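You operate a simulated robot arm through the tools that you are given. There is no shell and no other tool.

Carry out the task below with a simulated robot arm. There is one attempt and no reset: what you move stays moved.

Task
Take up the belt's slack with the shim that the gauge calls for.
Fine: press the gauge button before and after; free the base clamp knob for the shim and clamp it again.

The check looks at the end state, three seconds after you hand in, the way a careful person would. Anything else that was tipped, shoved, dropped, spilled or broken makes it a failure.

Robot
A 6-joint arm with a two-finger gripper, fixed in place. Base frame: the origin is at the foot of the arm, x ahead of it, y to its left, z up. Lengths are in mm, angles in rad, forces in N, time in s.
Its first joint turns from -2.897 to 2.897 rad. Payload 1.71 kg.
The tool frame sits at the grasp point between the pads (the TCP): z along the fingers, y along the line on which they close. The tips reach 20 mm beyond it. The gripper opens to 96 mm. The gripper's body begins 113 mm behind the TCP.
Orientation is that of the tool frame in the base frame, as a unit quaternion [x, y, z, w]. With the fingers straight down and closing along the base's y, the tool's x points along the base's -x, its y along +y and its z along -z.

Tools
- The arm moves only by the tool play_rows. Its argument "deltas" is a list of rows, each an object of numbers (a shift or turn left out is 0, a gripper value left out holds the last): "x", "y", "z": the shift along the base's x, y, z in cm; "ax", "ay", "az": the turn, a rotation vector about the base's x, y, z in degrees; "jaw": the closure, from 0 (fully open) to 1 (shut). In form: [{"x": .., "y": .., "z": .., "ax": .., "ay": .., "az": .., "jaw": ..}, ...]. A call has 1 to 20 rows; each row is the pose to reach, as a shift and turn from the pose commanded when the call began. Each row takes 0.2 s and may step no farther than 50 mm and 0.15 rad from the row before; otherwise, or with a gripper value out of range, the whole call is refused. A pose out of reach is approached as far as the arm can. The call stops where the force on the tool passes 60 N (or 10 N more than at its start, if that is more) or the arm is blocked; 0.2 s more then pass. Each finger travels about 45 mm/s and halts on what it meets, pressing with about 33 N; the grip force reading is that of the motor and also rises with nothing between the fingers. The clock runs only during rows and for 0.2 s after the last one: add rows that repeat a pose to give the fingers time. The reply holds the time, the measured pose of the TCP, the force on the tool along the base axes, the opening and the grip force, in the units named above and with some noise, with the torque about the TCP (base axes, N m) and any sound that the robot's microphone picked up.
- Cameras (640 x 400 px; columns grow to the right, rows downward): "scene" is fixed at [219.9, 651.3, 1616.5]; the picture's right is [-0.87, -0.49, 0.00], its down [-0.27, 0.48, -0.84] and it looks along [0.41, -0.73, -0.55] (base axes); focal length 338 px, centre (320, 200). "wrist" rides on the gripper at [66, 14, -145] in the tool frame; the picture's right is [-0.21, 0.98, 0.00], its down [-0.88, -0.18, -0.45] and it looks along [-0.44, -0.09, 0.90] (tool axes); focal length 275 px, centre (320, 200). There is no depth. A picture from a camera that has moved, and an enlarged one, comes with that camera's place and axes in the base frame and with its lens.
- snapshot(camera): a new picture of that camera. The clock stands still meanwhile.
- slide_trunk(by): slides the trunk up (or, below 0, down) by that many mm; the arm rides with it, the base frame stays. It gives what a move gives, with no picture.
- close_up(camera, box): a new picture of the part [left, top, right, bottom] of that camera's present view, enlarged. The clock stands still meanwhile.
- close_job(): hands the job in; it is judged then, once.

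Places have to be worked out from the pictures, the camera data and where the tool is seen. Open the gripper and draw the arm clear of the work before you hand the job in, unless the task says otherwise.

The tools are called as name(argument=value, ...) on one line, values as JSON. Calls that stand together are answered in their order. play_rows: Moves the arm, as the interface text tells. Its arguments: {"type":"object","properties":{"deltas":{"type":"array","items":{"type":"object","properties":{"x":{"type":"number"},"y":{"type":"number"},"z":{"type":"number"},"ax":{"type":"number"},"ay":{"type":"number"},"az":{"type":"number"},"jaw":{"type":"number"}}}}},"required":["deltas"]} The other tools are called the same way: slide_trunk (by) slides the trunk up or down; snapshot (camera) takes a picture; close_up (camera, box) takes an enlarged picture of a part of a camera's view; close_job () hands the job in.

At the start:

```text
time_s: 0.0
eef_pos: [556.2, 15.0, 1241.0]
tool_rot: [0.0, 1.0, 0.0, -0.001]
contact_force: [0.6, -0.1, -0.8]
wrist_torque: [0.0, 0.0, 0.0]
opening: 95.9
gripper_force: 0.0
trunk travel left (down, up): [-225.0, 165.0]
```

scene: 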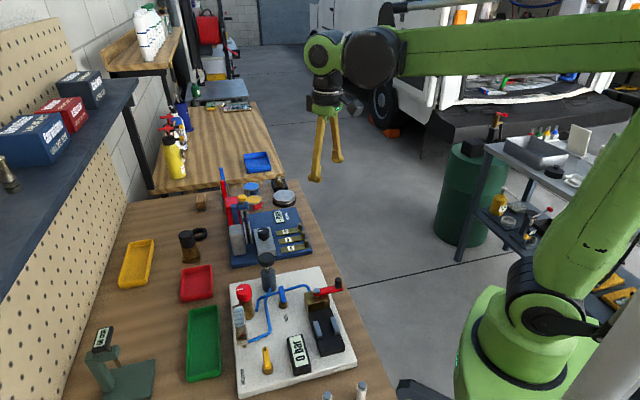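
wrist: 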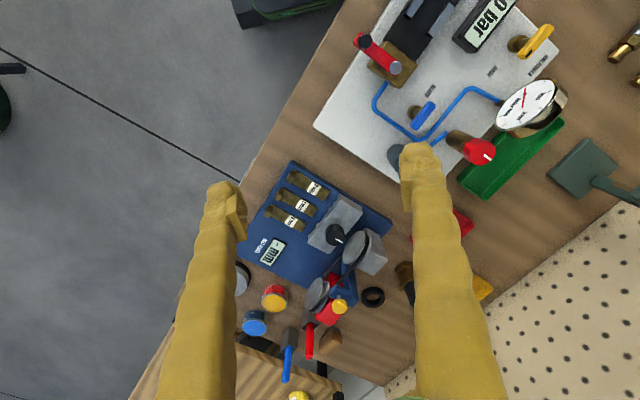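

I'll begin by looking closely at the blue belt rig with its shims, gauge and knob from both cameras.

close_up(camera="scene", box=[200, 160, 340, 280])

close_up(camera="wrist", box=[220, 150, 420, 390])

snapshot(camera="wrist")

```text
3.33 times, centred on (270, 220) of scene
camera zoom: at [219.9, 651.3, 1616.5], right [-0.87, -0.49, 0.0], down [-0.27, 0.48, -0.84], along [0.41, -0.73, -0.55], focal length 1128 px, centre (487, 133)
```

zoom: 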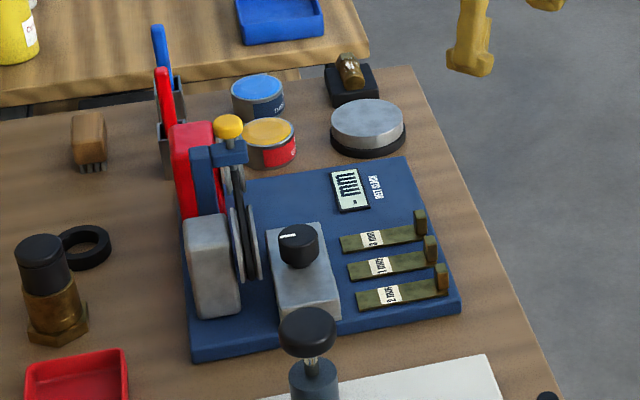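

```text
1.67 times, centred on (320, 270) of wrist
camera zoom: at [490.1, 27.7, 1385.9], right [0.21, 0.98, 0.0], down [0.88, -0.18, 0.44], along [0.43, -0.09, -0.9], focal length 459 px, centre (320, 83)
```

zoom: 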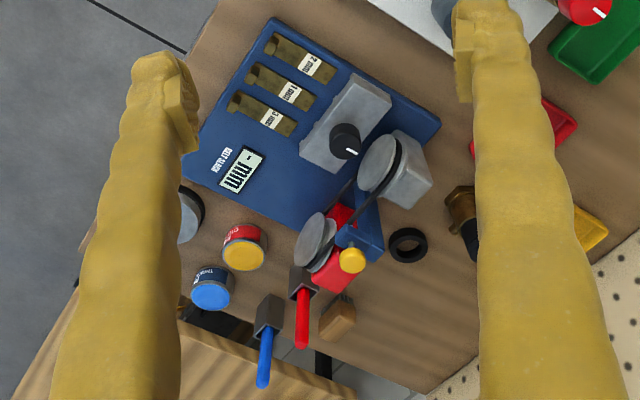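

```text
taken
camera wrist: at [490.1, 27.7, 1385.9], right [0.21, 0.98, 0.0], down [0.88, -0.18, 0.44], along [0.43, -0.09, -0.9], focal length 275 px, centre (320, 200)
```

wrist: 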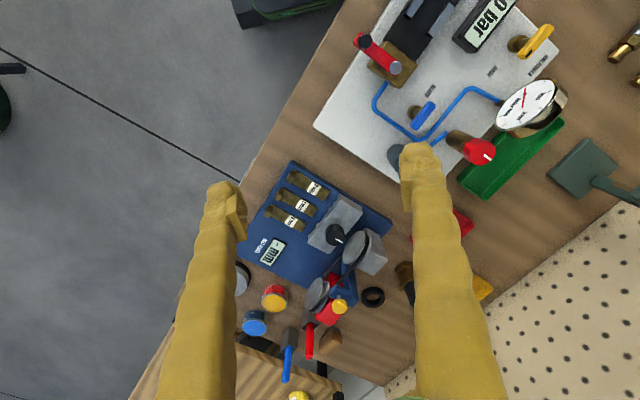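

The rig sits around x≈0.80, y≈0, z≈0.9 m. I'll lower the arm to bring the wrist camera nearer for a good look, staying above everything.

play_rows(deltas=[{"x": 2.5, "z": -3}, {"x": 5, "z": -6}, {"x": 7.5, "z": -9}, {"x": 10, "z": -12}, {"x": 12.5, "z": -15}, {"x": 14, "z": -17}, {"x": 14, "z": -17}])

snapshot(camera="wrist")

snapshot(camera="scene")

```text
time_s: 1.6
eef_pos: [677.8, 14.6, 1078.0]
tool_rot: [0.0, 1.0, 0.0, 0.006]
contact_force: [-1.3, -0.1, 0.3]
wrist_torque: [0.0, -0.07, -0.01]
opening: 96.0
gripper_force: 0.1
trunk travel left (down, up): [-225.0, 165.0]
```

```text
taken
camera wrist: at [610.7, 27.5, 1222.3], right [0.21, 0.98, 0.0], down [0.87, -0.18, 0.46], along [0.45, -0.09, -0.89], focal length 275 px, centre (320, 200)
```

wrist: 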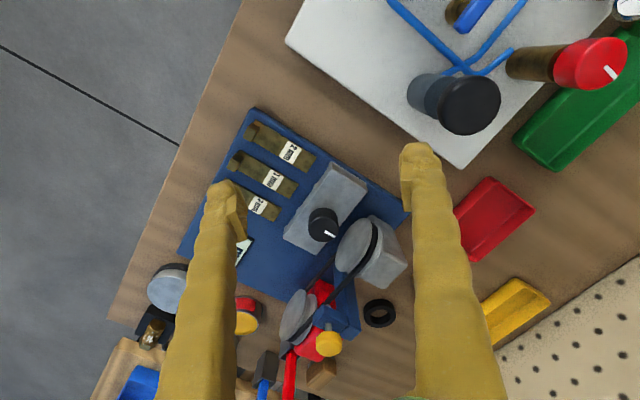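

```text
taken
```

scene: 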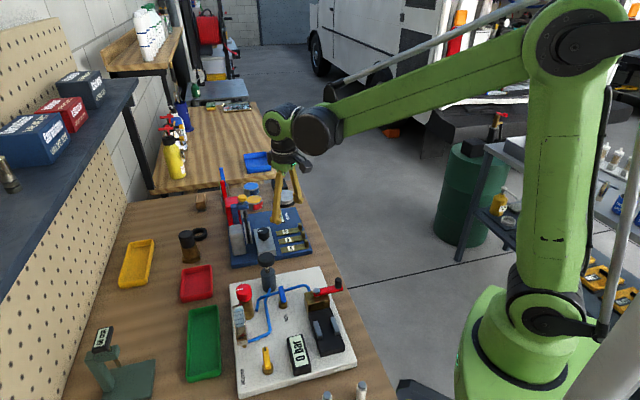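

The TCP is short of the commanded point; I'll hold still briefly to see if it's only lag.

play_rows(deltas=[{}, {}])

close_up(camera="wrist", box=[160, 90, 420, 390])

```text
time_s: 2.2
eef_pos: [676.1, 14.3, 1079.1]
tool_rot: [0.0, 1.0, 0.0, 0.006]
contact_force: [-0.8, 0.4, -0.1]
wrist_torque: [0.0, -0.02, -0.02]
opening: 95.6
gripper_force: 0.0
trunk travel left (down, up): [-225.0, 165.0]
```

```text
1.33 times, centred on (290, 240) of wrist
camera zoom: at [608.2, 27.4, 1223.7], right [0.21, 0.98, 0.0], down [0.87, -0.18, 0.46], along [0.45, -0.09, -0.89], focal length 367 px, centre (360, 147)
```

zoom: 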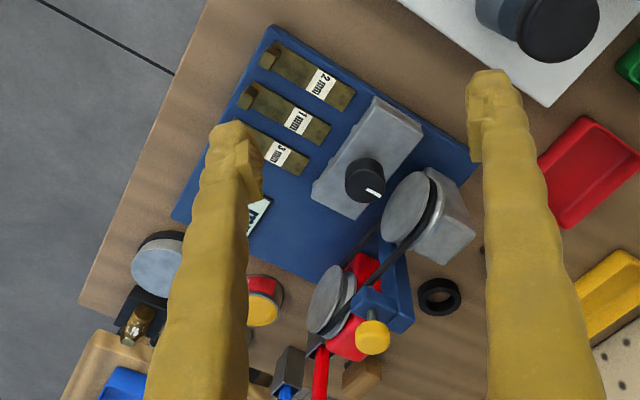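

Holding didn't close the 20 mm gap. I'll test a small move to understand if it is a reach limit or an offset.

play_rows(deltas=[{"z": -2}, {"z": -4}, {"z": -4}])

```text
time_s: 3.0
eef_pos: [676.4, 15.9, 1041.2]
tool_rot: [0.0, 1.0, 0.0, 0.007]
contact_force: [-0.6, 0.6, 0.4]
wrist_torque: [0.02, 0.03, 0.0]
opening: 96.0
gripper_force: 0.1
trunk travel left (down, up): [-225.0, 165.0]
```

play_rows(deltas=[{"x": 2}, {"x": 4}, {"x": 4}])

```text
time_s: 3.8
eef_pos: [716.1, 14.6, 1040.4]
tool_rot: [-0.001, 1.0, 0.0, 0.008]
contact_force: [-0.4, -0.1, 0.1]
wrist_torque: [-0.01, 0.03, -0.04]
opening: 95.7
gripper_force: 0.0
trunk travel left (down, up): [-225.0, 165.0]
```

play_rows(deltas=[{"x": -2, "z": 1, "ay": 0.9}, {"x": -4, "z": 2, "ay": 0.9}, {"x": -4, "y": -3, "z": 2, "ay": 0.9}, {"x": -4, "y": -6, "z": 2, "ay": 0.9}, {"x": -4, "y": -6, "z": 2, "ay": 0.9}])

snapshot(camera="wrist")

```text
time_s: 5.0
eef_pos: [678.1, -45.5, 1057.4]
tool_rot: [0.0, 1.0, -0.001, -0.001]
contact_force: [-0.7, -0.3, 0.9]
wrist_torque: [0.04, -0.01, 0.0]
opening: 96.2
gripper_force: 0.2
trunk travel left (down, up): [-225.0, 165.0]
```

```text
taken
camera wrist: at [612.4, -31.5, 1203.0], right [0.21, 0.98, 0.0], down [0.88, -0.18, 0.44], along [0.43, -0.09, -0.9], focal length 275 px, centre (320, 200)
```

wrist: 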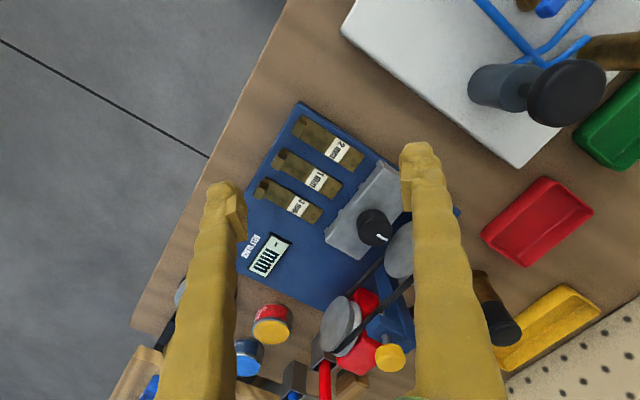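

The wrist views triangulate: yellow button top ≈ [868,-18,1036], clamp knob top ≈ [786,-6,940], plate top ≈ 885, with the plate turned ~43°. I'll turn the tool 43° to line up with the rig and look again.

play_rows(deltas=[{"az": 7, "x": 0.2, "y": -1}, {"az": 14, "x": 0.4, "y": -2}, {"az": 21, "x": 0.6, "y": -3}, {"az": 28, "x": 0.8, "y": -4}, {"az": 35, "x": 0.8, "y": -5}, {"az": 43, "x": 0.8, "y": -5}, {"az": 43, "x": 0.8, "y": -5}])

snapshot(camera="wrist")

```text
time_s: 6.6
eef_pos: [685.0, -95.6, 1058.2]
tool_rot: [-0.368, 0.93, 0.0, -0.001]
contact_force: [0.5, -0.7, 0.0]
wrist_torque: [0.0, -0.01, 0.02]
opening: 96.1
gripper_force: 0.1
trunk travel left (down, up): [-225.0, 165.0]
```

```text
taken
camera wrist: at [628.6, -130.6, 1203.6], right [-0.52, 0.86, 0.0], down [0.77, 0.46, 0.44], along [0.38, 0.23, -0.9], focal length 275 px, centre (320, 200)
```

wrist: 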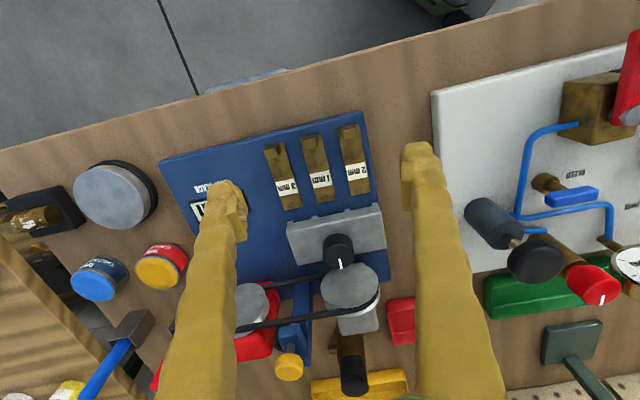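

close_up(camera="wrist", box=[240, 100, 420, 390])

close_up(camera="wrist", box=[250, 110, 400, 210])

close_up(camera="scene", box=[220, 180, 320, 270])

```text
1.38 times, centred on (330, 245) of wrist
camera zoom: at [628.6, -130.6, 1203.6], right [-0.52, 0.86, 0.0], down [0.77, 0.46, 0.44], along [0.38, 0.23, -0.9], focal length 380 px, centre (306, 138)
```

zoom: 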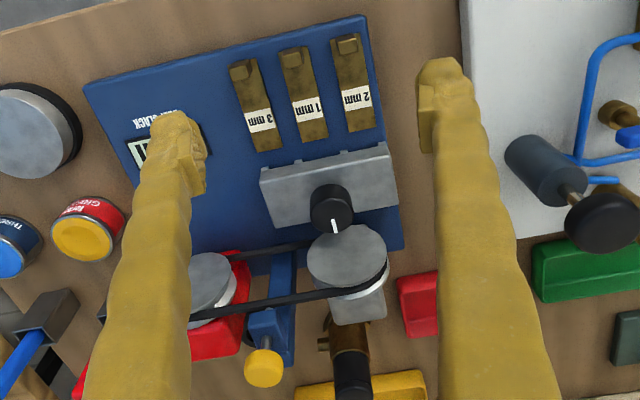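

```text
4.00 times, centred on (325, 160) of wrist
camera zoom: at [628.6, -130.6, 1203.6], right [-0.52, 0.86, 0.0], down [0.77, 0.46, 0.44], along [0.38, 0.23, -0.9], focal length 1101 px, centre (300, 360)
```

zoom: 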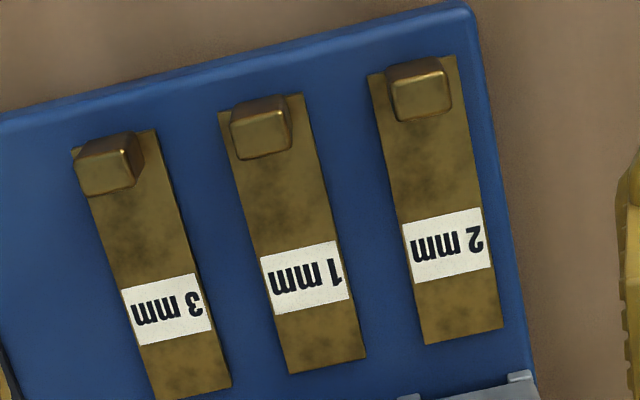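

```text
4.44 times, centred on (270, 225) of scene
camera zoom: at [219.9, 651.3, 1616.5], right [-0.87, -0.49, 0.0], down [-0.27, 0.48, -0.84], along [0.41, -0.73, -0.55], focal length 1504 px, centre (542, 89)
```

zoom: 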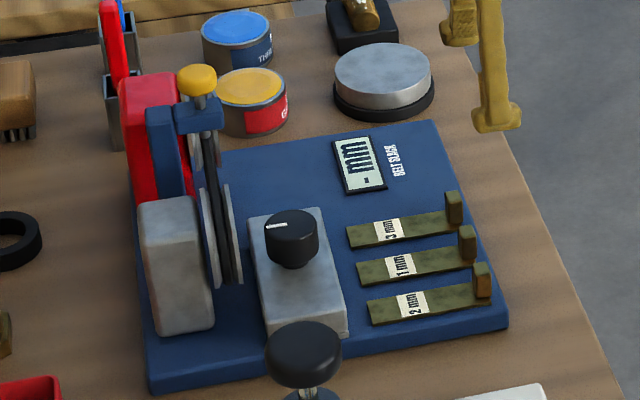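

close_up(camera="wrist", box=[270, 190, 400, 290])

close_up(camera="scene", box=[245, 210, 305, 255])

close_up(camera="wrist", box=[230, 270, 400, 390])

```text
4.00 times, centred on (335, 240) of wrist
camera zoom: at [628.6, -130.6, 1203.6], right [-0.52, 0.86, 0.0], down [0.77, 0.46, 0.44], along [0.38, 0.23, -0.9], focal length 1101 px, centre (260, 40)
```

zoom: 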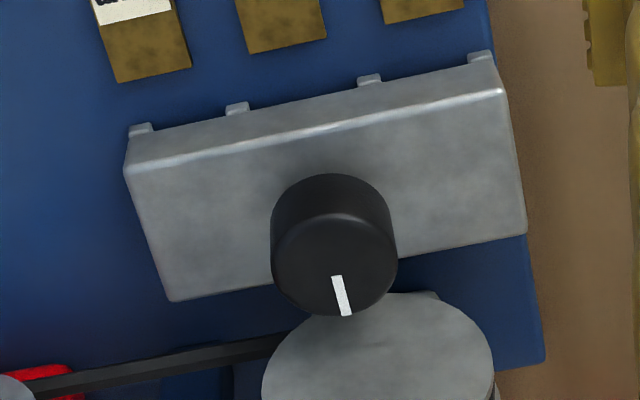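

```text
8.89 times, centred on (275, 232) of scene
camera zoom: at [219.9, 651.3, 1616.5], right [-0.87, -0.49, 0.0], down [-0.27, 0.48, -0.84], along [0.41, -0.73, -0.55], focal length 3009 px, centre (720, -89)
```

zoom: 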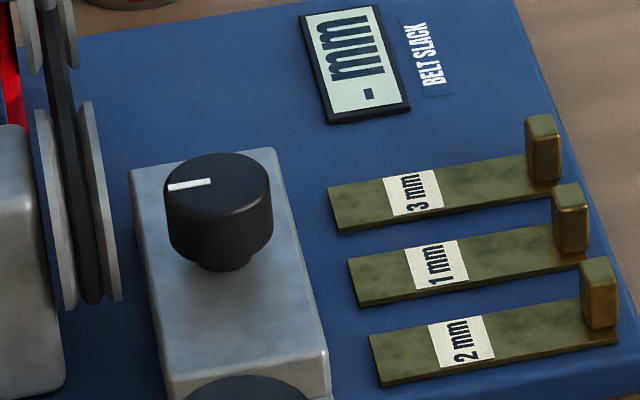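

```text
3.33 times, centred on (315, 330) of wrist
camera zoom: at [628.6, -130.6, 1203.6], right [-0.52, 0.86, 0.0], down [0.77, 0.46, 0.44], along [0.38, 0.23, -0.9], focal length 918 px, centre (337, -233)
```

zoom: 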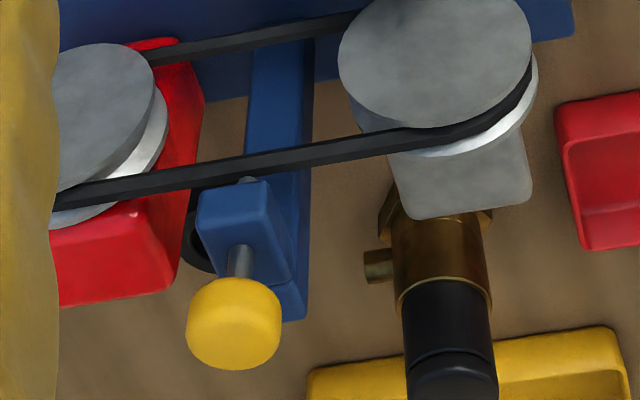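

I want a low-angle look at the clamp base's front face, to see where the shim goes. I'll back off along the plate axis and tilt the tool, staying above everything.

play_rows(deltas=[{"x": -1.3, "y": -1.3, "z": -1, "ax": 5.3, "ay": -5.6}, {"x": -2.6, "y": -2.6, "z": -2, "ax": 10.6, "ay": -11.2}, {"x": -3.9, "y": -3.9, "z": -3, "ax": 15.9, "ay": -16.9}, {"x": -5.2, "y": -5.2, "z": -4, "ax": 21.1, "ay": -22.5}, {"x": -6.5, "y": -6.5, "z": -5, "ax": 26.3, "ay": -28.1}, {"x": -6.5, "y": -6.5, "z": -6, "ax": 26.3, "ay": -28.1}])

snapshot(camera="wrist")

```text
time_s: 8.0
eef_pos: [619.9, -162.1, 999.1]
tool_rot: [-0.346, 0.878, 0.121, 0.306]
contact_force: [0.0, 0.6, -0.6]
wrist_torque: [0.03, -0.01, -0.01]
opening: 96.0
gripper_force: 0.1
trunk travel left (down, up): [-225.0, 165.0]
```

```text
taken
camera wrist: at [506.6, -248.3, 1070.2], right [-0.55, 0.83, 0.13], down [0.43, 0.14, 0.89], along [0.72, 0.55, -0.43], focal length 275 px, centre (320, 200)
```

wrist: 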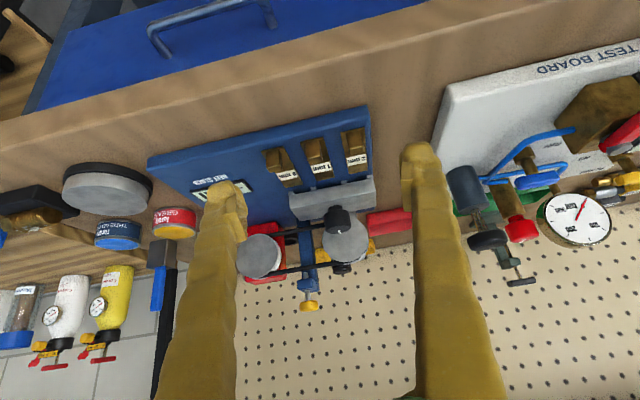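

close_up(camera="wrist", box=[270, 160, 400, 260])

close_up(camera="wrist", box=[230, 190, 400, 320])

close_up(camera="wrist", box=[250, 110, 390, 210])

```text
4.00 times, centred on (335, 210) of wrist
camera zoom: at [506.6, -248.3, 1070.2], right [-0.55, 0.83, 0.13], down [0.43, 0.14, 0.89], along [0.72, 0.55, -0.43], focal length 1101 px, centre (260, 160)
```

zoom: 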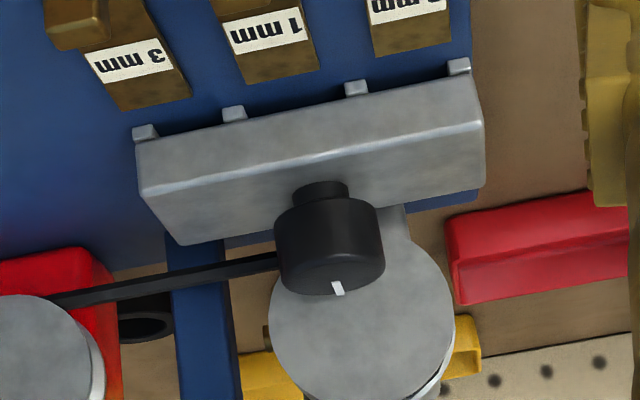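

```text
3.08 times, centred on (315, 255) of wrist
camera zoom: at [506.6, -248.3, 1070.2], right [-0.55, 0.83, 0.13], down [0.43, 0.14, 0.89], along [0.72, 0.55, -0.43], focal length 847 px, centre (335, 31)
```

zoom: 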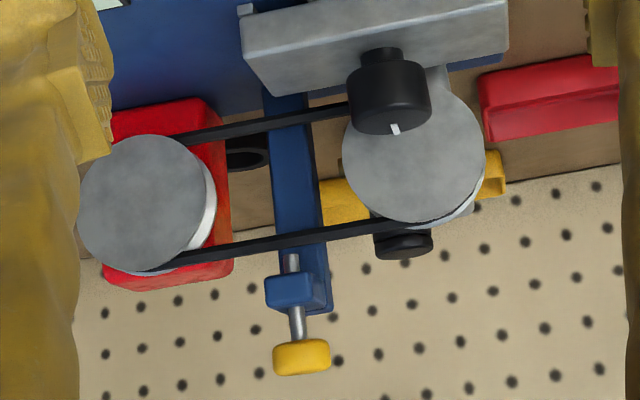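

```text
4.00 times, centred on (320, 160) of wrist
camera zoom: at [506.6, -248.3, 1070.2], right [-0.55, 0.83, 0.13], down [0.43, 0.14, 0.89], along [0.72, 0.55, -0.43], focal length 1101 px, centre (320, 360)
```

zoom: 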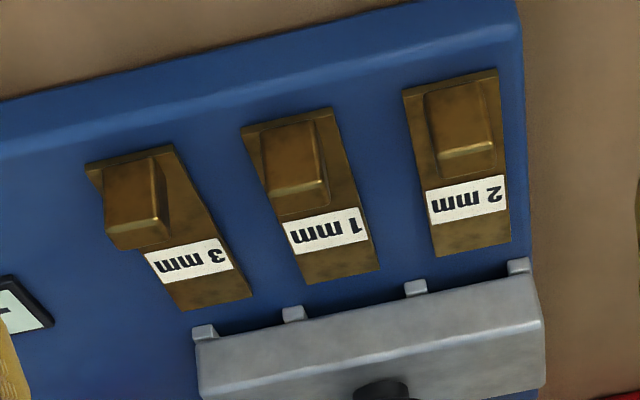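

The shim seems to slide under the gray clamp block from its front face. I'll take an even lower view to confirm the opening and height.

play_rows(deltas=[{"x": -2.1, "y": -1.9, "z": -2.1, "ax": 4.6, "ay": -4.9}, {"x": -4.2, "y": -3.7, "z": -4.3, "ax": 9.2, "ay": -9.9}, {"x": -4.2, "y": -3.7, "z": -4.3, "ax": 9.2, "ay": -9.9}])

snapshot(camera="wrist")

```text
time_s: 8.8
eef_pos: [578.1, -198.0, 955.9]
tool_rot: [-0.33, 0.836, 0.161, 0.408]
contact_force: [0.2, -1.1, 0.0]
wrist_torque: [0.02, 0.03, 0.04]
opening: 96.0
gripper_force: 0.1
trunk travel left (down, up): [-225.0, 165.0]
```

```text
taken
camera wrist: at [455.4, -293.8, 992.9], right [-0.58, 0.8, 0.16], down [0.27, -0.01, 0.96], along [0.77, 0.6, -0.21], focal length 275 px, centre (320, 200)
```

wrist: 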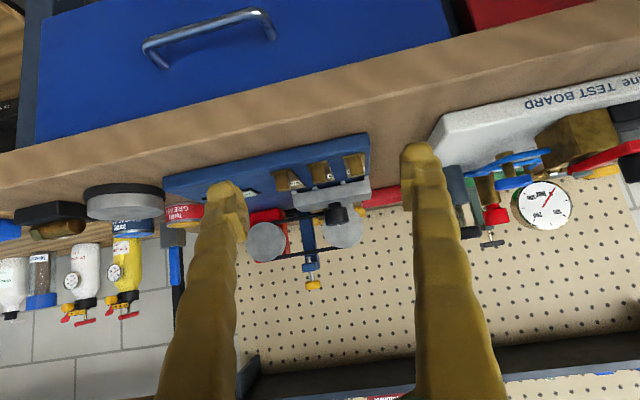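

close_up(camera="wrist", box=[270, 140, 380, 230])

close_up(camera="wrist", box=[285, 165, 375, 220])

```text
4.44 times, centred on (325, 185) of wrist
camera zoom: at [455.4, -293.8, 992.9], right [-0.58, 0.8, 0.16], down [0.27, -0.01, 0.96], along [0.77, 0.6, -0.21], focal length 1224 px, centre (298, 267)
```

zoom: 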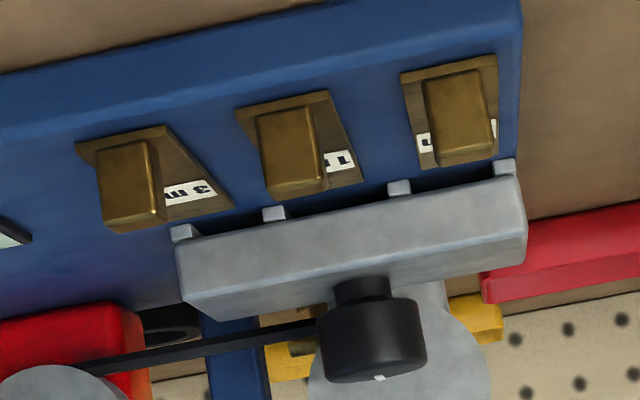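

```text
7.11 times, centred on (330, 192) of wrist
camera zoom: at [455.4, -293.8, 992.9], right [-0.58, 0.8, 0.16], down [0.27, -0.01, 0.96], along [0.77, 0.6, -0.21], focal length 1958 px, centre (249, 253)
```

zoom: 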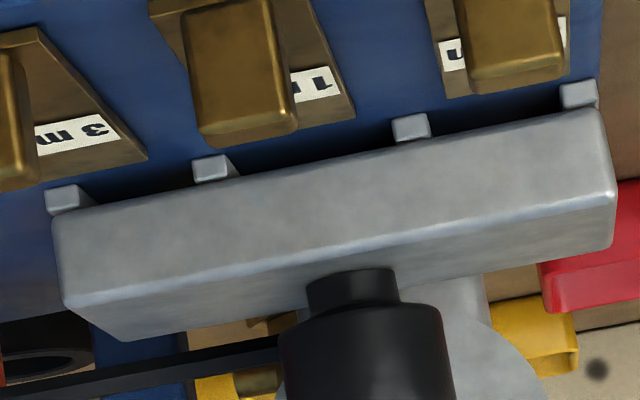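

Lug triangulation works well (agreeing to under 1 mm): the front of the clamp block runs along a 135° line, so the plate yaw is about 45°, and the block's underside gap is near z≈882. I'll look horizontally under the block, tool level and high, to see which bay is open.

play_rows(deltas=[{"x": 0, "y": 0, "z": 2, "ax": 5.4, "ay": -5.3}, {"x": 2, "y": 1, "z": 2.5, "ax": 10.8, "ay": -10.6}, {"x": 4, "y": 2.2, "z": 2.5, "ax": 16.2, "ay": -16}, {"x": 6, "y": 3.4, "z": 2.5, "ax": 21.6, "ay": -21.3}, {"x": 8, "y": 4.5, "z": 2.5, "ax": 27, "ay": -26.7}, {"x": 8, "y": 4.5, "z": 2.5, "ax": 27, "ay": -26.7}])

snapshot(camera="wrist")

snapshot(camera="scene")

```text
time_s: 10.2
eef_pos: [656.4, -152.3, 979.3]
tool_rot: [-0.253, 0.661, 0.27, 0.653]
contact_force: [-0.3, -0.5, -1.0]
wrist_torque: [0.0, -0.02, 0.04]
opening: 95.8
gripper_force: 0.1
trunk travel left (down, up): [-225.0, 165.0]
```

```text
taken
camera wrist: at [541.7, -241.6, 915.0], right [-0.67, 0.71, 0.23], down [-0.18, -0.46, 0.87], along [0.72, 0.54, 0.43], focal length 275 px, centre (320, 200)
```

wrist: 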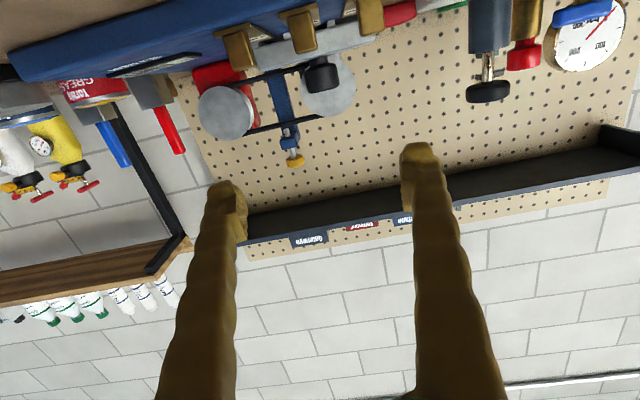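

```text
taken
```

scene: 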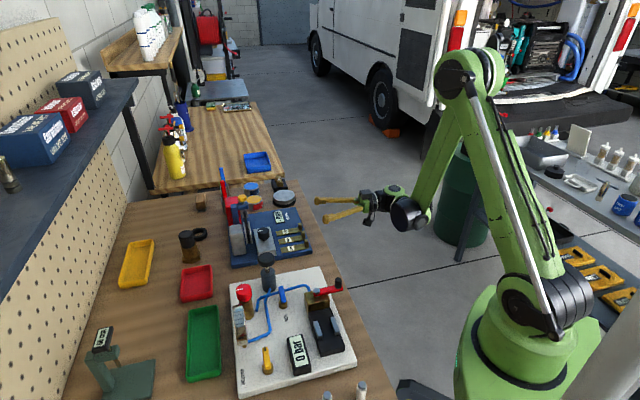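

close_up(camera="wrist", box=[210, 0, 390, 100])

close_up(camera="wrist", box=[240, 10, 370, 70])

close_up(camera="scene", box=[220, 180, 320, 270])

```text
3.56 times, centred on (300, 50) of wrist
camera zoom: at [541.7, -241.6, 915.0], right [-0.67, 0.71, 0.23], down [-0.18, -0.46, 0.87], along [0.72, 0.54, 0.43], focal length 979 px, centre (391, 733)
```

zoom: 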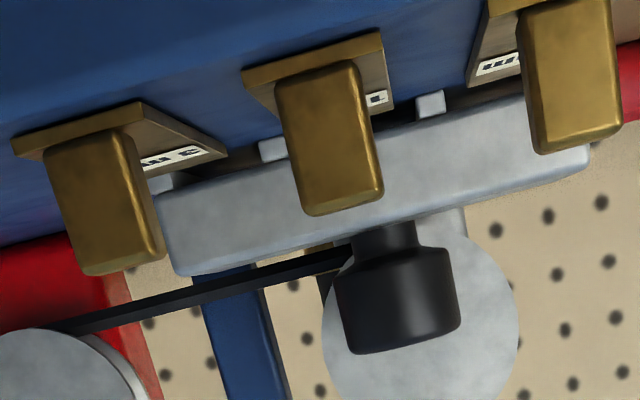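

```text
4.92 times, centred on (305, 40) of wrist
camera zoom: at [541.7, -241.6, 915.0], right [-0.67, 0.71, 0.23], down [-0.18, -0.46, 0.87], along [0.72, 0.54, 0.43], focal length 1355 px, centre (394, 988)
```

zoom: 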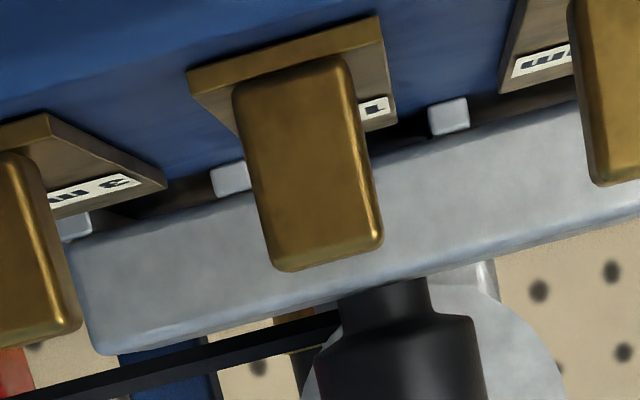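

```text
4.44 times, centred on (270, 225) of scene
camera zoom: at [219.9, 651.3, 1616.5], right [-0.87, -0.49, 0.0], down [-0.27, 0.48, -0.84], along [0.41, -0.73, -0.55], focal length 1504 px, centre (542, 89)
```

zoom: 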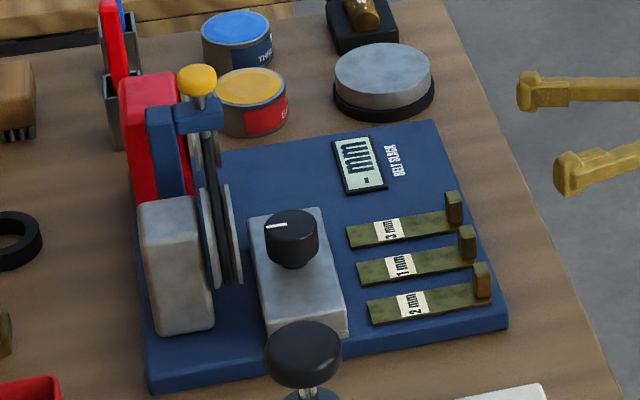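

play_rows(deltas=[{"x": 1.0, "y": -1.0, "z": -1.2}, {"x": 1.8, "y": -1.8, "z": -2.3}, {"x": 1.8, "y": -1.8, "z": -2.3}])

close_up(camera="wrist", box=[210, 0, 390, 100])

close_up(camera="wrist", box=[260, 20, 370, 70])

```text
time_s: 11.0
eef_pos: [676.8, -171.5, 957.4]
tool_rot: [-0.255, 0.661, 0.271, 0.652]
contact_force: [-0.3, 0.8, 0.5]
wrist_torque: [0.03, -0.02, 0.02]
opening: 95.9
gripper_force: 0.1
trunk travel left (down, up): [-225.0, 165.0]
```

```text
3.56 times, centred on (300, 50) of wrist
camera zoom: at [560.3, -260.4, 893.3], right [-0.67, 0.71, 0.23], down [-0.18, -0.45, 0.87], along [0.72, 0.54, 0.43], focal length 979 px, centre (391, 733)
```

zoom: 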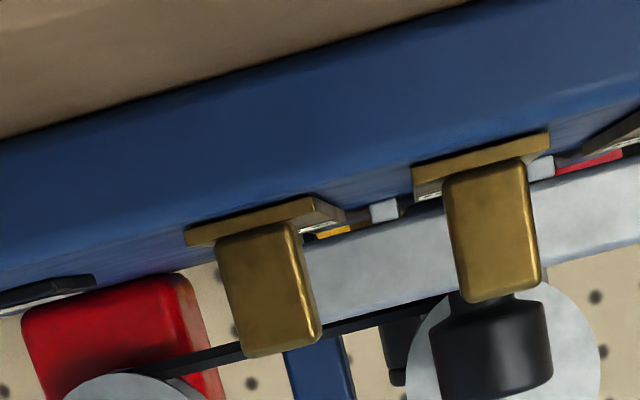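

```text
5.82 times, centred on (315, 45) of wrist
camera zoom: at [560.3, -260.4, 893.3], right [-0.67, 0.71, 0.23], down [-0.18, -0.45, 0.87], along [0.72, 0.54, 0.43], focal length 1602 px, centre (349, 1102)
```

zoom: 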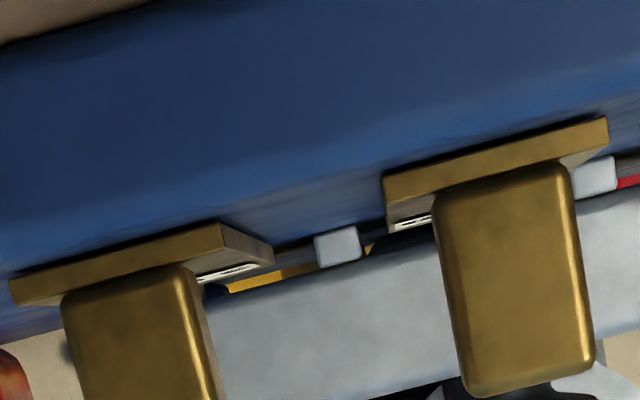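

The gap under the block is see-through. I'll shift sideways to see through the middle bay past the 1 mm tab.

play_rows(deltas=[{"x": -2, "y": 2, "z": 0}, {"x": -4, "y": 4, "z": 0}, {"x": -4, "y": 4, "z": 0}])

close_up(camera="wrist", box=[210, 0, 390, 100])

close_up(camera="wrist", box=[250, 10, 350, 70])

```text
time_s: 11.8
eef_pos: [649.9, -142.4, 979.3]
tool_rot: [-0.255, 0.661, 0.27, 0.652]
contact_force: [0.0, 0.8, 0.7]
wrist_torque: [0.0, 0.04, -0.03]
opening: 95.8
gripper_force: 0.1
out of reach, approached as far as the arm can: row 1, 2, 3
trunk travel left (down, up): [-225.0, 165.0]
```

```text
3.56 times, centred on (300, 50) of wrist
camera zoom: at [534.3, -231.0, 914.9], right [-0.67, 0.7, 0.23], down [-0.18, -0.45, 0.87], along [0.72, 0.55, 0.43], focal length 979 px, centre (391, 733)
```

zoom: 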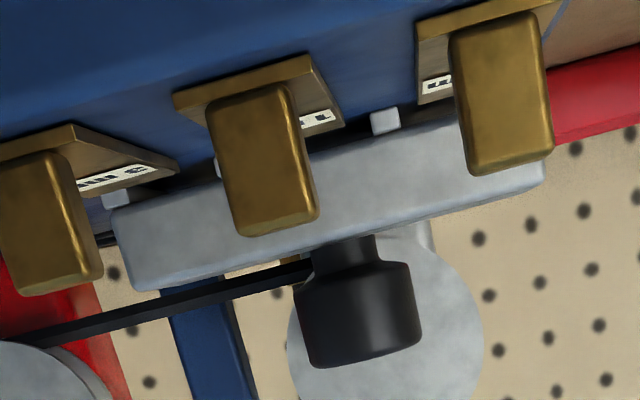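

```text
6.40 times, centred on (300, 40) of wrist
camera zoom: at [534.3, -231.0, 914.9], right [-0.67, 0.7, 0.23], down [-0.18, -0.45, 0.87], along [0.72, 0.55, 0.43], focal length 1762 px, centre (448, 1224)
```

zoom: 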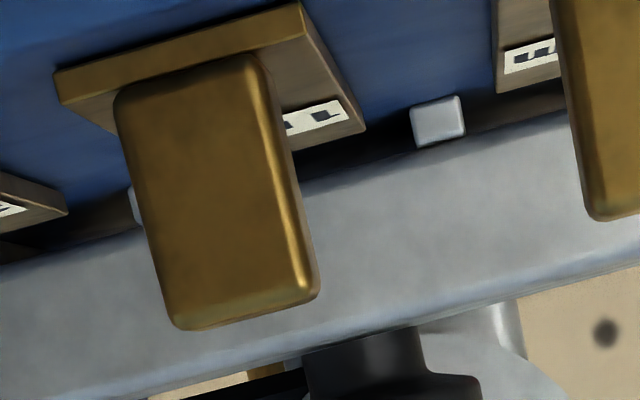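

close_up(camera="wrist", box=[285, 20, 345, 50])

close_up(camera="wrist", box=[230, 35, 280, 65])

```text
10.67 times, centred on (315, 35) of wrist
camera zoom: at [534.3, -231.0, 914.9], right [-0.67, 0.7, 0.23], down [-0.18, -0.45, 0.87], along [0.72, 0.55, 0.43], focal length 2936 px, centre (373, 1960)
```

zoom: 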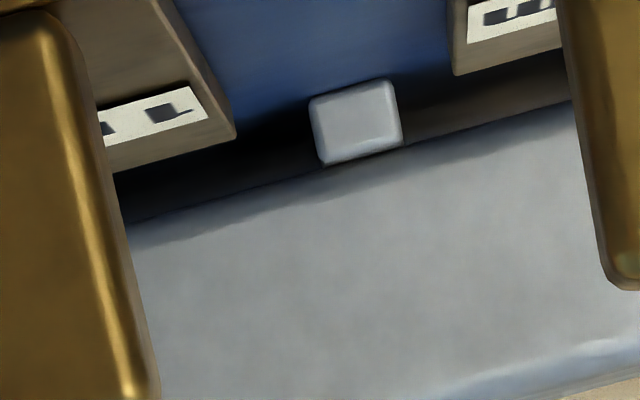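

```text
12.80 times, centred on (255, 50) of wrist
camera zoom: at [534.3, -231.0, 914.9], right [-0.67, 0.7, 0.23], down [-0.18, -0.45, 0.87], along [0.72, 0.55, 0.43], focal length 3524 px, centre (1152, 2120)
```

zoom: 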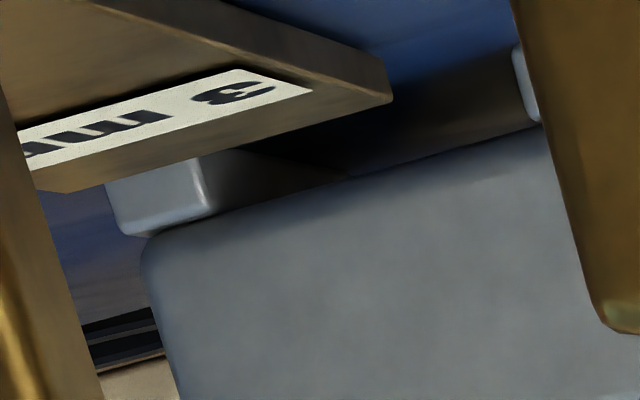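

play_rows(deltas=[{"x": 1.2, "y": -1.0, "z": 0}, {"x": 2.4, "y": -2.2, "z": 0}, {"x": 2.4, "y": -2.2, "z": 0}])

close_up(camera="wrist", box=[210, 0, 390, 100])

close_up(camera="wrist", box=[270, 10, 350, 60])

```text
time_s: 12.6
eef_pos: [675.5, -163.6, 978.3]
tool_rot: [-0.253, 0.661, 0.27, 0.652]
contact_force: [0.0, 0.1, -0.4]
wrist_torque: [0.0, 0.02, -0.01]
opening: 95.8
gripper_force: 0.1
trunk travel left (down, up): [-225.0, 165.0]
```

```text
3.56 times, centred on (300, 50) of wrist
camera zoom: at [559.4, -252.1, 914.0], right [-0.67, 0.71, 0.23], down [-0.18, -0.45, 0.87], along [0.72, 0.54, 0.43], focal length 979 px, centre (391, 733)
```

zoom: 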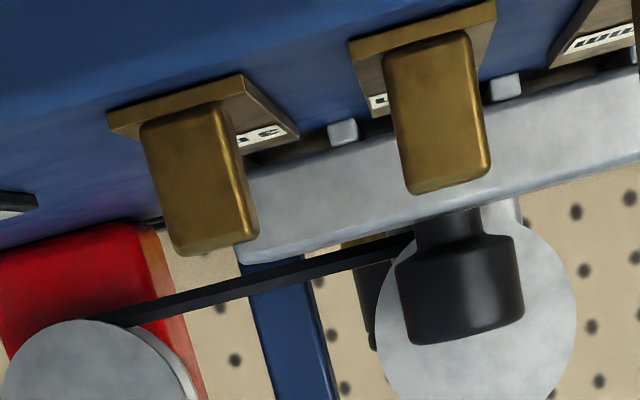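

```text
8.00 times, centred on (310, 35) of wrist
camera zoom: at [559.4, -252.1, 914.0], right [-0.67, 0.71, 0.23], down [-0.18, -0.45, 0.87], along [0.72, 0.54, 0.43], focal length 2202 px, centre (400, 1520)
```

zoom: 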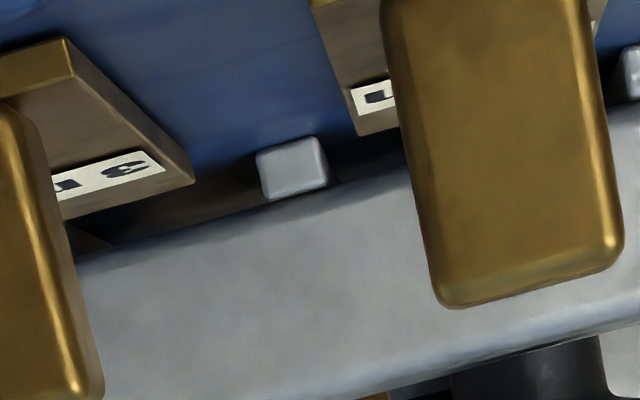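

play_rows(deltas=[{"x": -0.2, "y": 0.2, "z": -1.2}, {"x": -0.2, "y": 0.4, "z": -2.2}, {"x": -0.2, "y": 0.4, "z": -2.2}])

close_up(camera="wrist", box=[210, 0, 390, 100])

close_up(camera="wrist", box=[270, 20, 350, 70])

```text
time_s: 13.4
eef_pos: [672.6, -160.0, 955.8]
tool_rot: [-0.253, 0.661, 0.27, 0.652]
contact_force: [0.3, -1.1, 1.1]
wrist_torque: [-0.01, -0.03, 0.01]
opening: 95.9
gripper_force: 0.0
trunk travel left (down, up): [-225.0, 165.0]
```

```text
3.56 times, centred on (300, 50) of wrist
camera zoom: at [557.4, -248.5, 891.3], right [-0.67, 0.71, 0.23], down [-0.18, -0.45, 0.87], along [0.72, 0.54, 0.43], focal length 979 px, centre (391, 733)
```

zoom: 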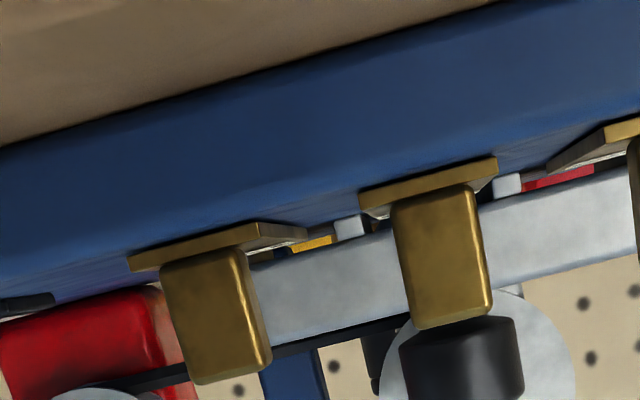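

```text
8.00 times, centred on (310, 45) of wrist
camera zoom: at [557.4, -248.5, 891.3], right [-0.67, 0.71, 0.23], down [-0.18, -0.45, 0.87], along [0.72, 0.54, 0.43], focal length 2202 px, centre (400, 1440)
```

zoom: 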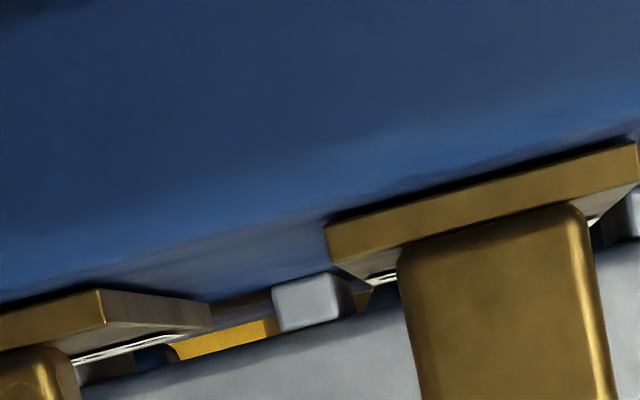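

play_rows(deltas=[{"x": -0.6, "y": 0.7, "z": 0}, {"x": -1.2, "y": 1.4, "z": 0}, {"x": -1.2, "y": 1.4, "z": 0}])

close_up(camera="wrist", box=[250, 0, 370, 80])

```text
time_s: 14.2
eef_pos: [665.8, -150.9, 962.5]
tool_rot: [-0.255, 0.661, 0.271, 0.651]
contact_force: [0.6, 0.5, -0.2]
wrist_torque: [0.03, 0.01, -0.04]
opening: 96.0
gripper_force: 0.0
out of reach, approached as far as the arm can: row 1, 2, 3
trunk travel left (down, up): [-225.0, 165.0]
```

```text
5.00 times, centred on (310, 40) of wrist
camera zoom: at [550.1, -239.2, 898.2], right [-0.67, 0.7, 0.23], down [-0.18, -0.45, 0.87], along [0.72, 0.55, 0.43], focal length 1376 px, centre (370, 1000)
```

zoom: 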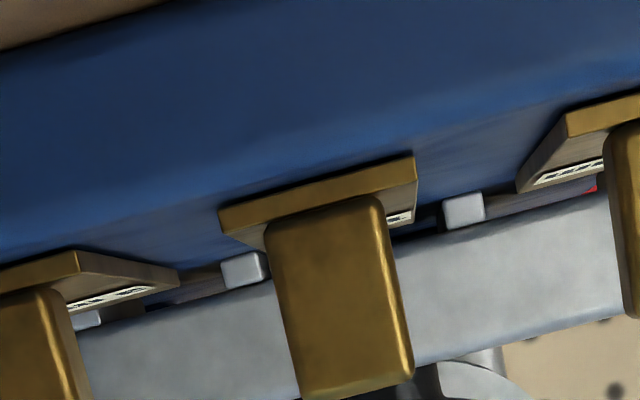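

close_up(camera="wrist", box=[315, 30, 365, 55])

close_up(camera="wrist", box=[260, 40, 310, 65])

```text
12.80 times, centred on (340, 42) of wrist
camera zoom: at [550.1, -239.2, 898.2], right [-0.67, 0.7, 0.23], down [-0.18, -0.45, 0.87], along [0.72, 0.55, 0.43], focal length 3524 px, centre (64, 2216)
```

zoom: 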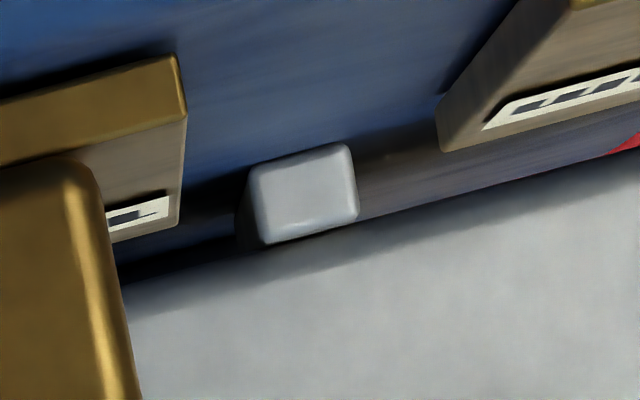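

```text
12.80 times, centred on (285, 52) of wrist
camera zoom: at [550.1, -239.2, 898.2], right [-0.67, 0.7, 0.23], down [-0.18, -0.45, 0.87], along [0.72, 0.55, 0.43], focal length 3524 px, centre (768, 2088)
```

zoom: 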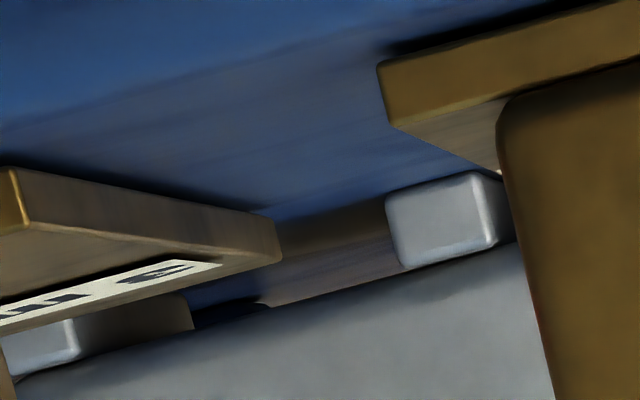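

The middle bay is the clear one (blue floor, centred under the knob), so the shim goes there. Next I go up, set the tool vertical, close the fingers and hover over the yellow gauge button at about [868,-20].

play_rows(deltas=[{"z": 3.7, "ax": -5.2, "ay": 5.4}, {"z": 7.4, "ax": -10.4, "ay": 10.8}, {"z": 11.1, "ax": -15.6, "ay": 16.3}, {"z": 14.8, "ax": -20.7, "ay": 21.7, "jaw": 1}, {"x": 2, "y": 1.3, "z": 16, "ax": -25.9, "ay": 27.1}, {"x": 4.5, "y": 2.9, "z": 16, "ax": -31.1, "ay": 32.5}, {"x": 7, "y": 4.5, "z": 16, "ax": -36.3, "ay": 37.9}, {"x": 9.5, "y": 6.1, "z": 16, "ax": -41.5, "ay": 43.4}, {"x": 12, "y": 7.8, "z": 16, "ax": -46.6, "ay": 48.8}, {"x": 14.5, "y": 9.4, "z": 16, "ax": -51.8, "ay": 54.2}, {"x": 17, "y": 11, "z": 16, "ax": -57, "ay": 59.6}, {"x": 18.5, "y": 12.1, "z": 16, "ax": -62.1, "ay": 65}, {"x": 20.2, "y": 13.1, "z": 16, "ax": -62.1, "ay": 65}, {"x": 20.2, "y": 13.1, "z": 16, "ax": -62.1, "ay": 65}])

snapshot(camera="wrist")

snapshot(camera="scene")

```text
time_s: 17.2
eef_pos: [862.8, -18.7, 1123.8]
tool_rot: [-0.361, 0.933, -0.001, -0.001]
contact_force: [0.4, 0.8, -0.6]
wrist_torque: [0.02, 0.04, -0.03]
opening: 0.0
gripper_force: 29.8
trunk travel left (down, up): [-225.0, 165.0]
```

```text
taken
camera wrist: at [806.9, -51.5, 1268.6], right [-0.51, 0.86, 0.0], down [0.77, 0.45, 0.44], along [0.38, 0.22, -0.9], focal length 275 px, centre (320, 200)
```

wrist: 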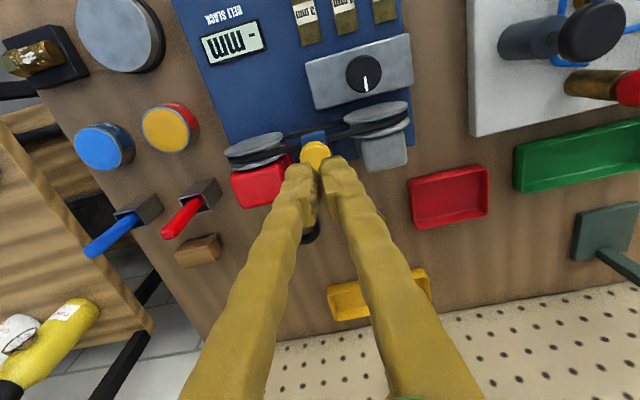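

```text
taken
```

scene: 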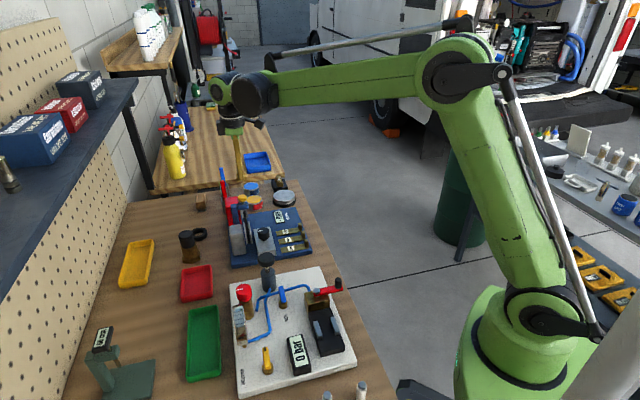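

The button reads at [869,-20,~1036] from here, matching earlier. I'll align over it and descend to just above the cap.

play_rows(deltas=[{"x": 0.6, "y": -0.13, "z": -2}, {"x": 0.6, "y": -0.13, "z": -4}, {"x": 0.6, "y": -0.13, "z": -5}, {"x": 0.6, "y": -0.13, "z": -5}])

close_up(camera="scene", box=[210, 120, 310, 220])

close_up(camera="wrist", box=[250, 90, 400, 190])

```text
time_s: 18.2
eef_pos: [872.8, -20.3, 1072.8]
tool_rot: [-0.361, 0.933, -0.001, 0.001]
contact_force: [0.1, -0.2, 0.5]
wrist_torque: [-0.02, 0.03, 0.01]
opening: 0.0
gripper_force: 29.2
trunk travel left (down, up): [-225.0, 165.0]
```

```text
4.00 times, centred on (260, 170) of scene
camera zoom: at [219.9, 651.3, 1616.5], right [-0.87, -0.49, 0.0], down [-0.27, 0.48, -0.84], along [0.41, -0.73, -0.55], focal length 1354 px, centre (560, 320)
```

zoom: 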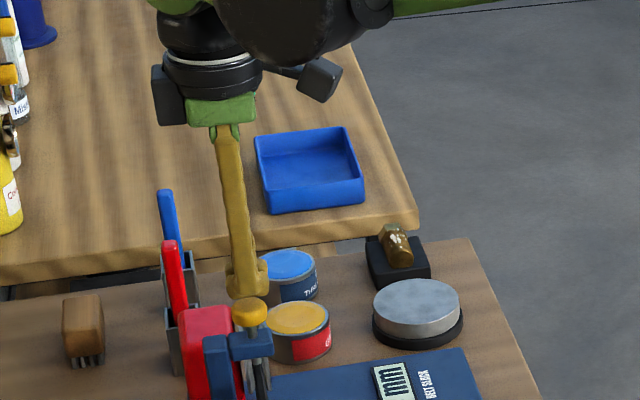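

```text
4.00 times, centred on (325, 140) of wrist
camera zoom: at [814.8, -53.6, 1218.2], right [-0.51, 0.86, 0.0], down [0.77, 0.45, 0.44], along [0.38, 0.22, -0.9], focal length 1101 px, centre (300, 440)
```

zoom: 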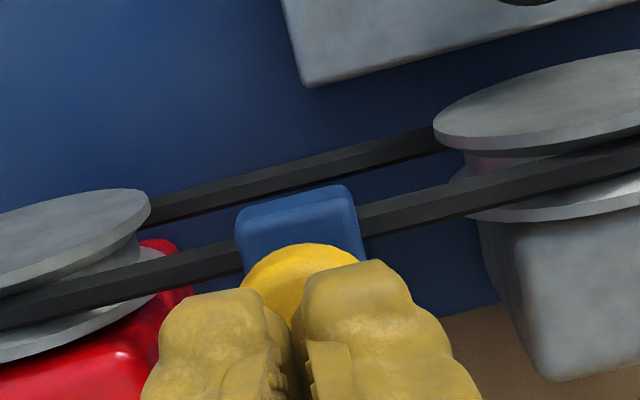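

Tips are about 10 mm above the cap and roughly 4 mm past its centre; I'll correct and press gently in small steps watching force.

play_rows(deltas=[{"x": -0.35, "y": -0.2, "z": -0.3}, {"x": -0.35, "y": -0.2, "z": -0.6}, {"x": -0.35, "y": -0.2, "z": -0.9}, {"x": -0.35, "y": -0.2, "z": -1.2}])

close_up(camera="scene", box=[220, 160, 320, 240])

```text
time_s: 19.2
eef_pos: [870.2, -21.6, 1061.2]
tool_rot: [-0.361, 0.933, 0.0, 0.0]
contact_force: [0.0, 0.3, -0.5]
wrist_torque: [0.03, 0.0, -0.03]
opening: 0.1
gripper_force: 29.5
trunk travel left (down, up): [-225.0, 165.0]
```

```text
5.00 times, centred on (270, 200) of scene
camera zoom: at [219.9, 651.3, 1616.5], right [-0.87, -0.49, 0.0], down [-0.27, 0.48, -0.84], along [0.41, -0.73, -0.55], focal length 1692 px, centre (570, 200)
```

zoom: 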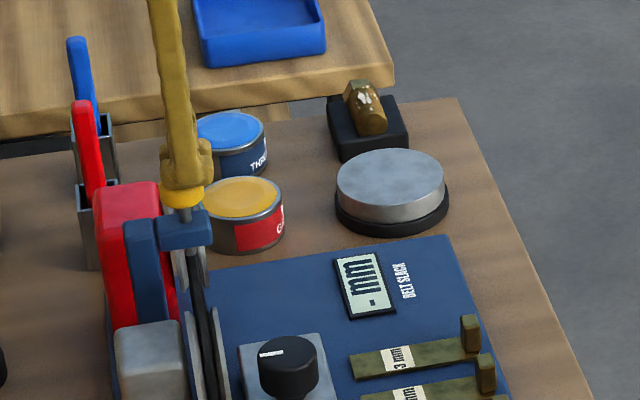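

Tips are just at the cap. I'll press down a few more millimetres.

play_rows(deltas=[{"z": -0.2}, {"z": -0.4}, {"z": -0.6}, {"z": -0.6}])

close_up(camera="scene", box=[220, 160, 320, 240])

```text
time_s: 20.2
eef_pos: [869.0, -20.7, 1054.3]
tool_rot: [-0.361, 0.933, -0.001, 0.0]
contact_force: [-0.1, -0.4, 1.8]
wrist_torque: [-0.03, 0.02, -0.03]
opening: 6.2
gripper_force: 29.3
trunk travel left (down, up): [-225.0, 165.0]
```

```text
5.00 times, centred on (270, 200) of scene
camera zoom: at [219.9, 651.3, 1616.5], right [-0.87, -0.49, 0.0], down [-0.27, 0.48, -0.84], along [0.41, -0.73, -0.55], focal length 1692 px, centre (570, 200)
```

zoom: 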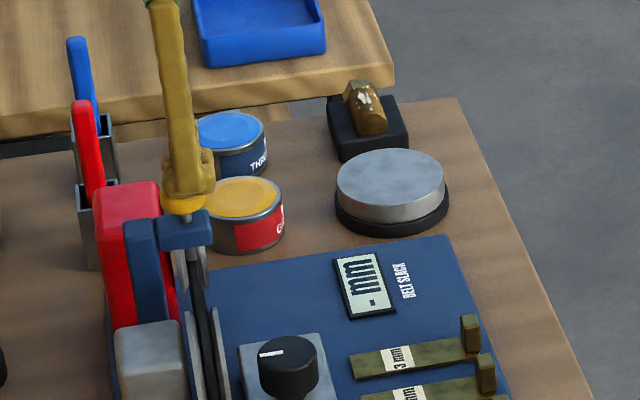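

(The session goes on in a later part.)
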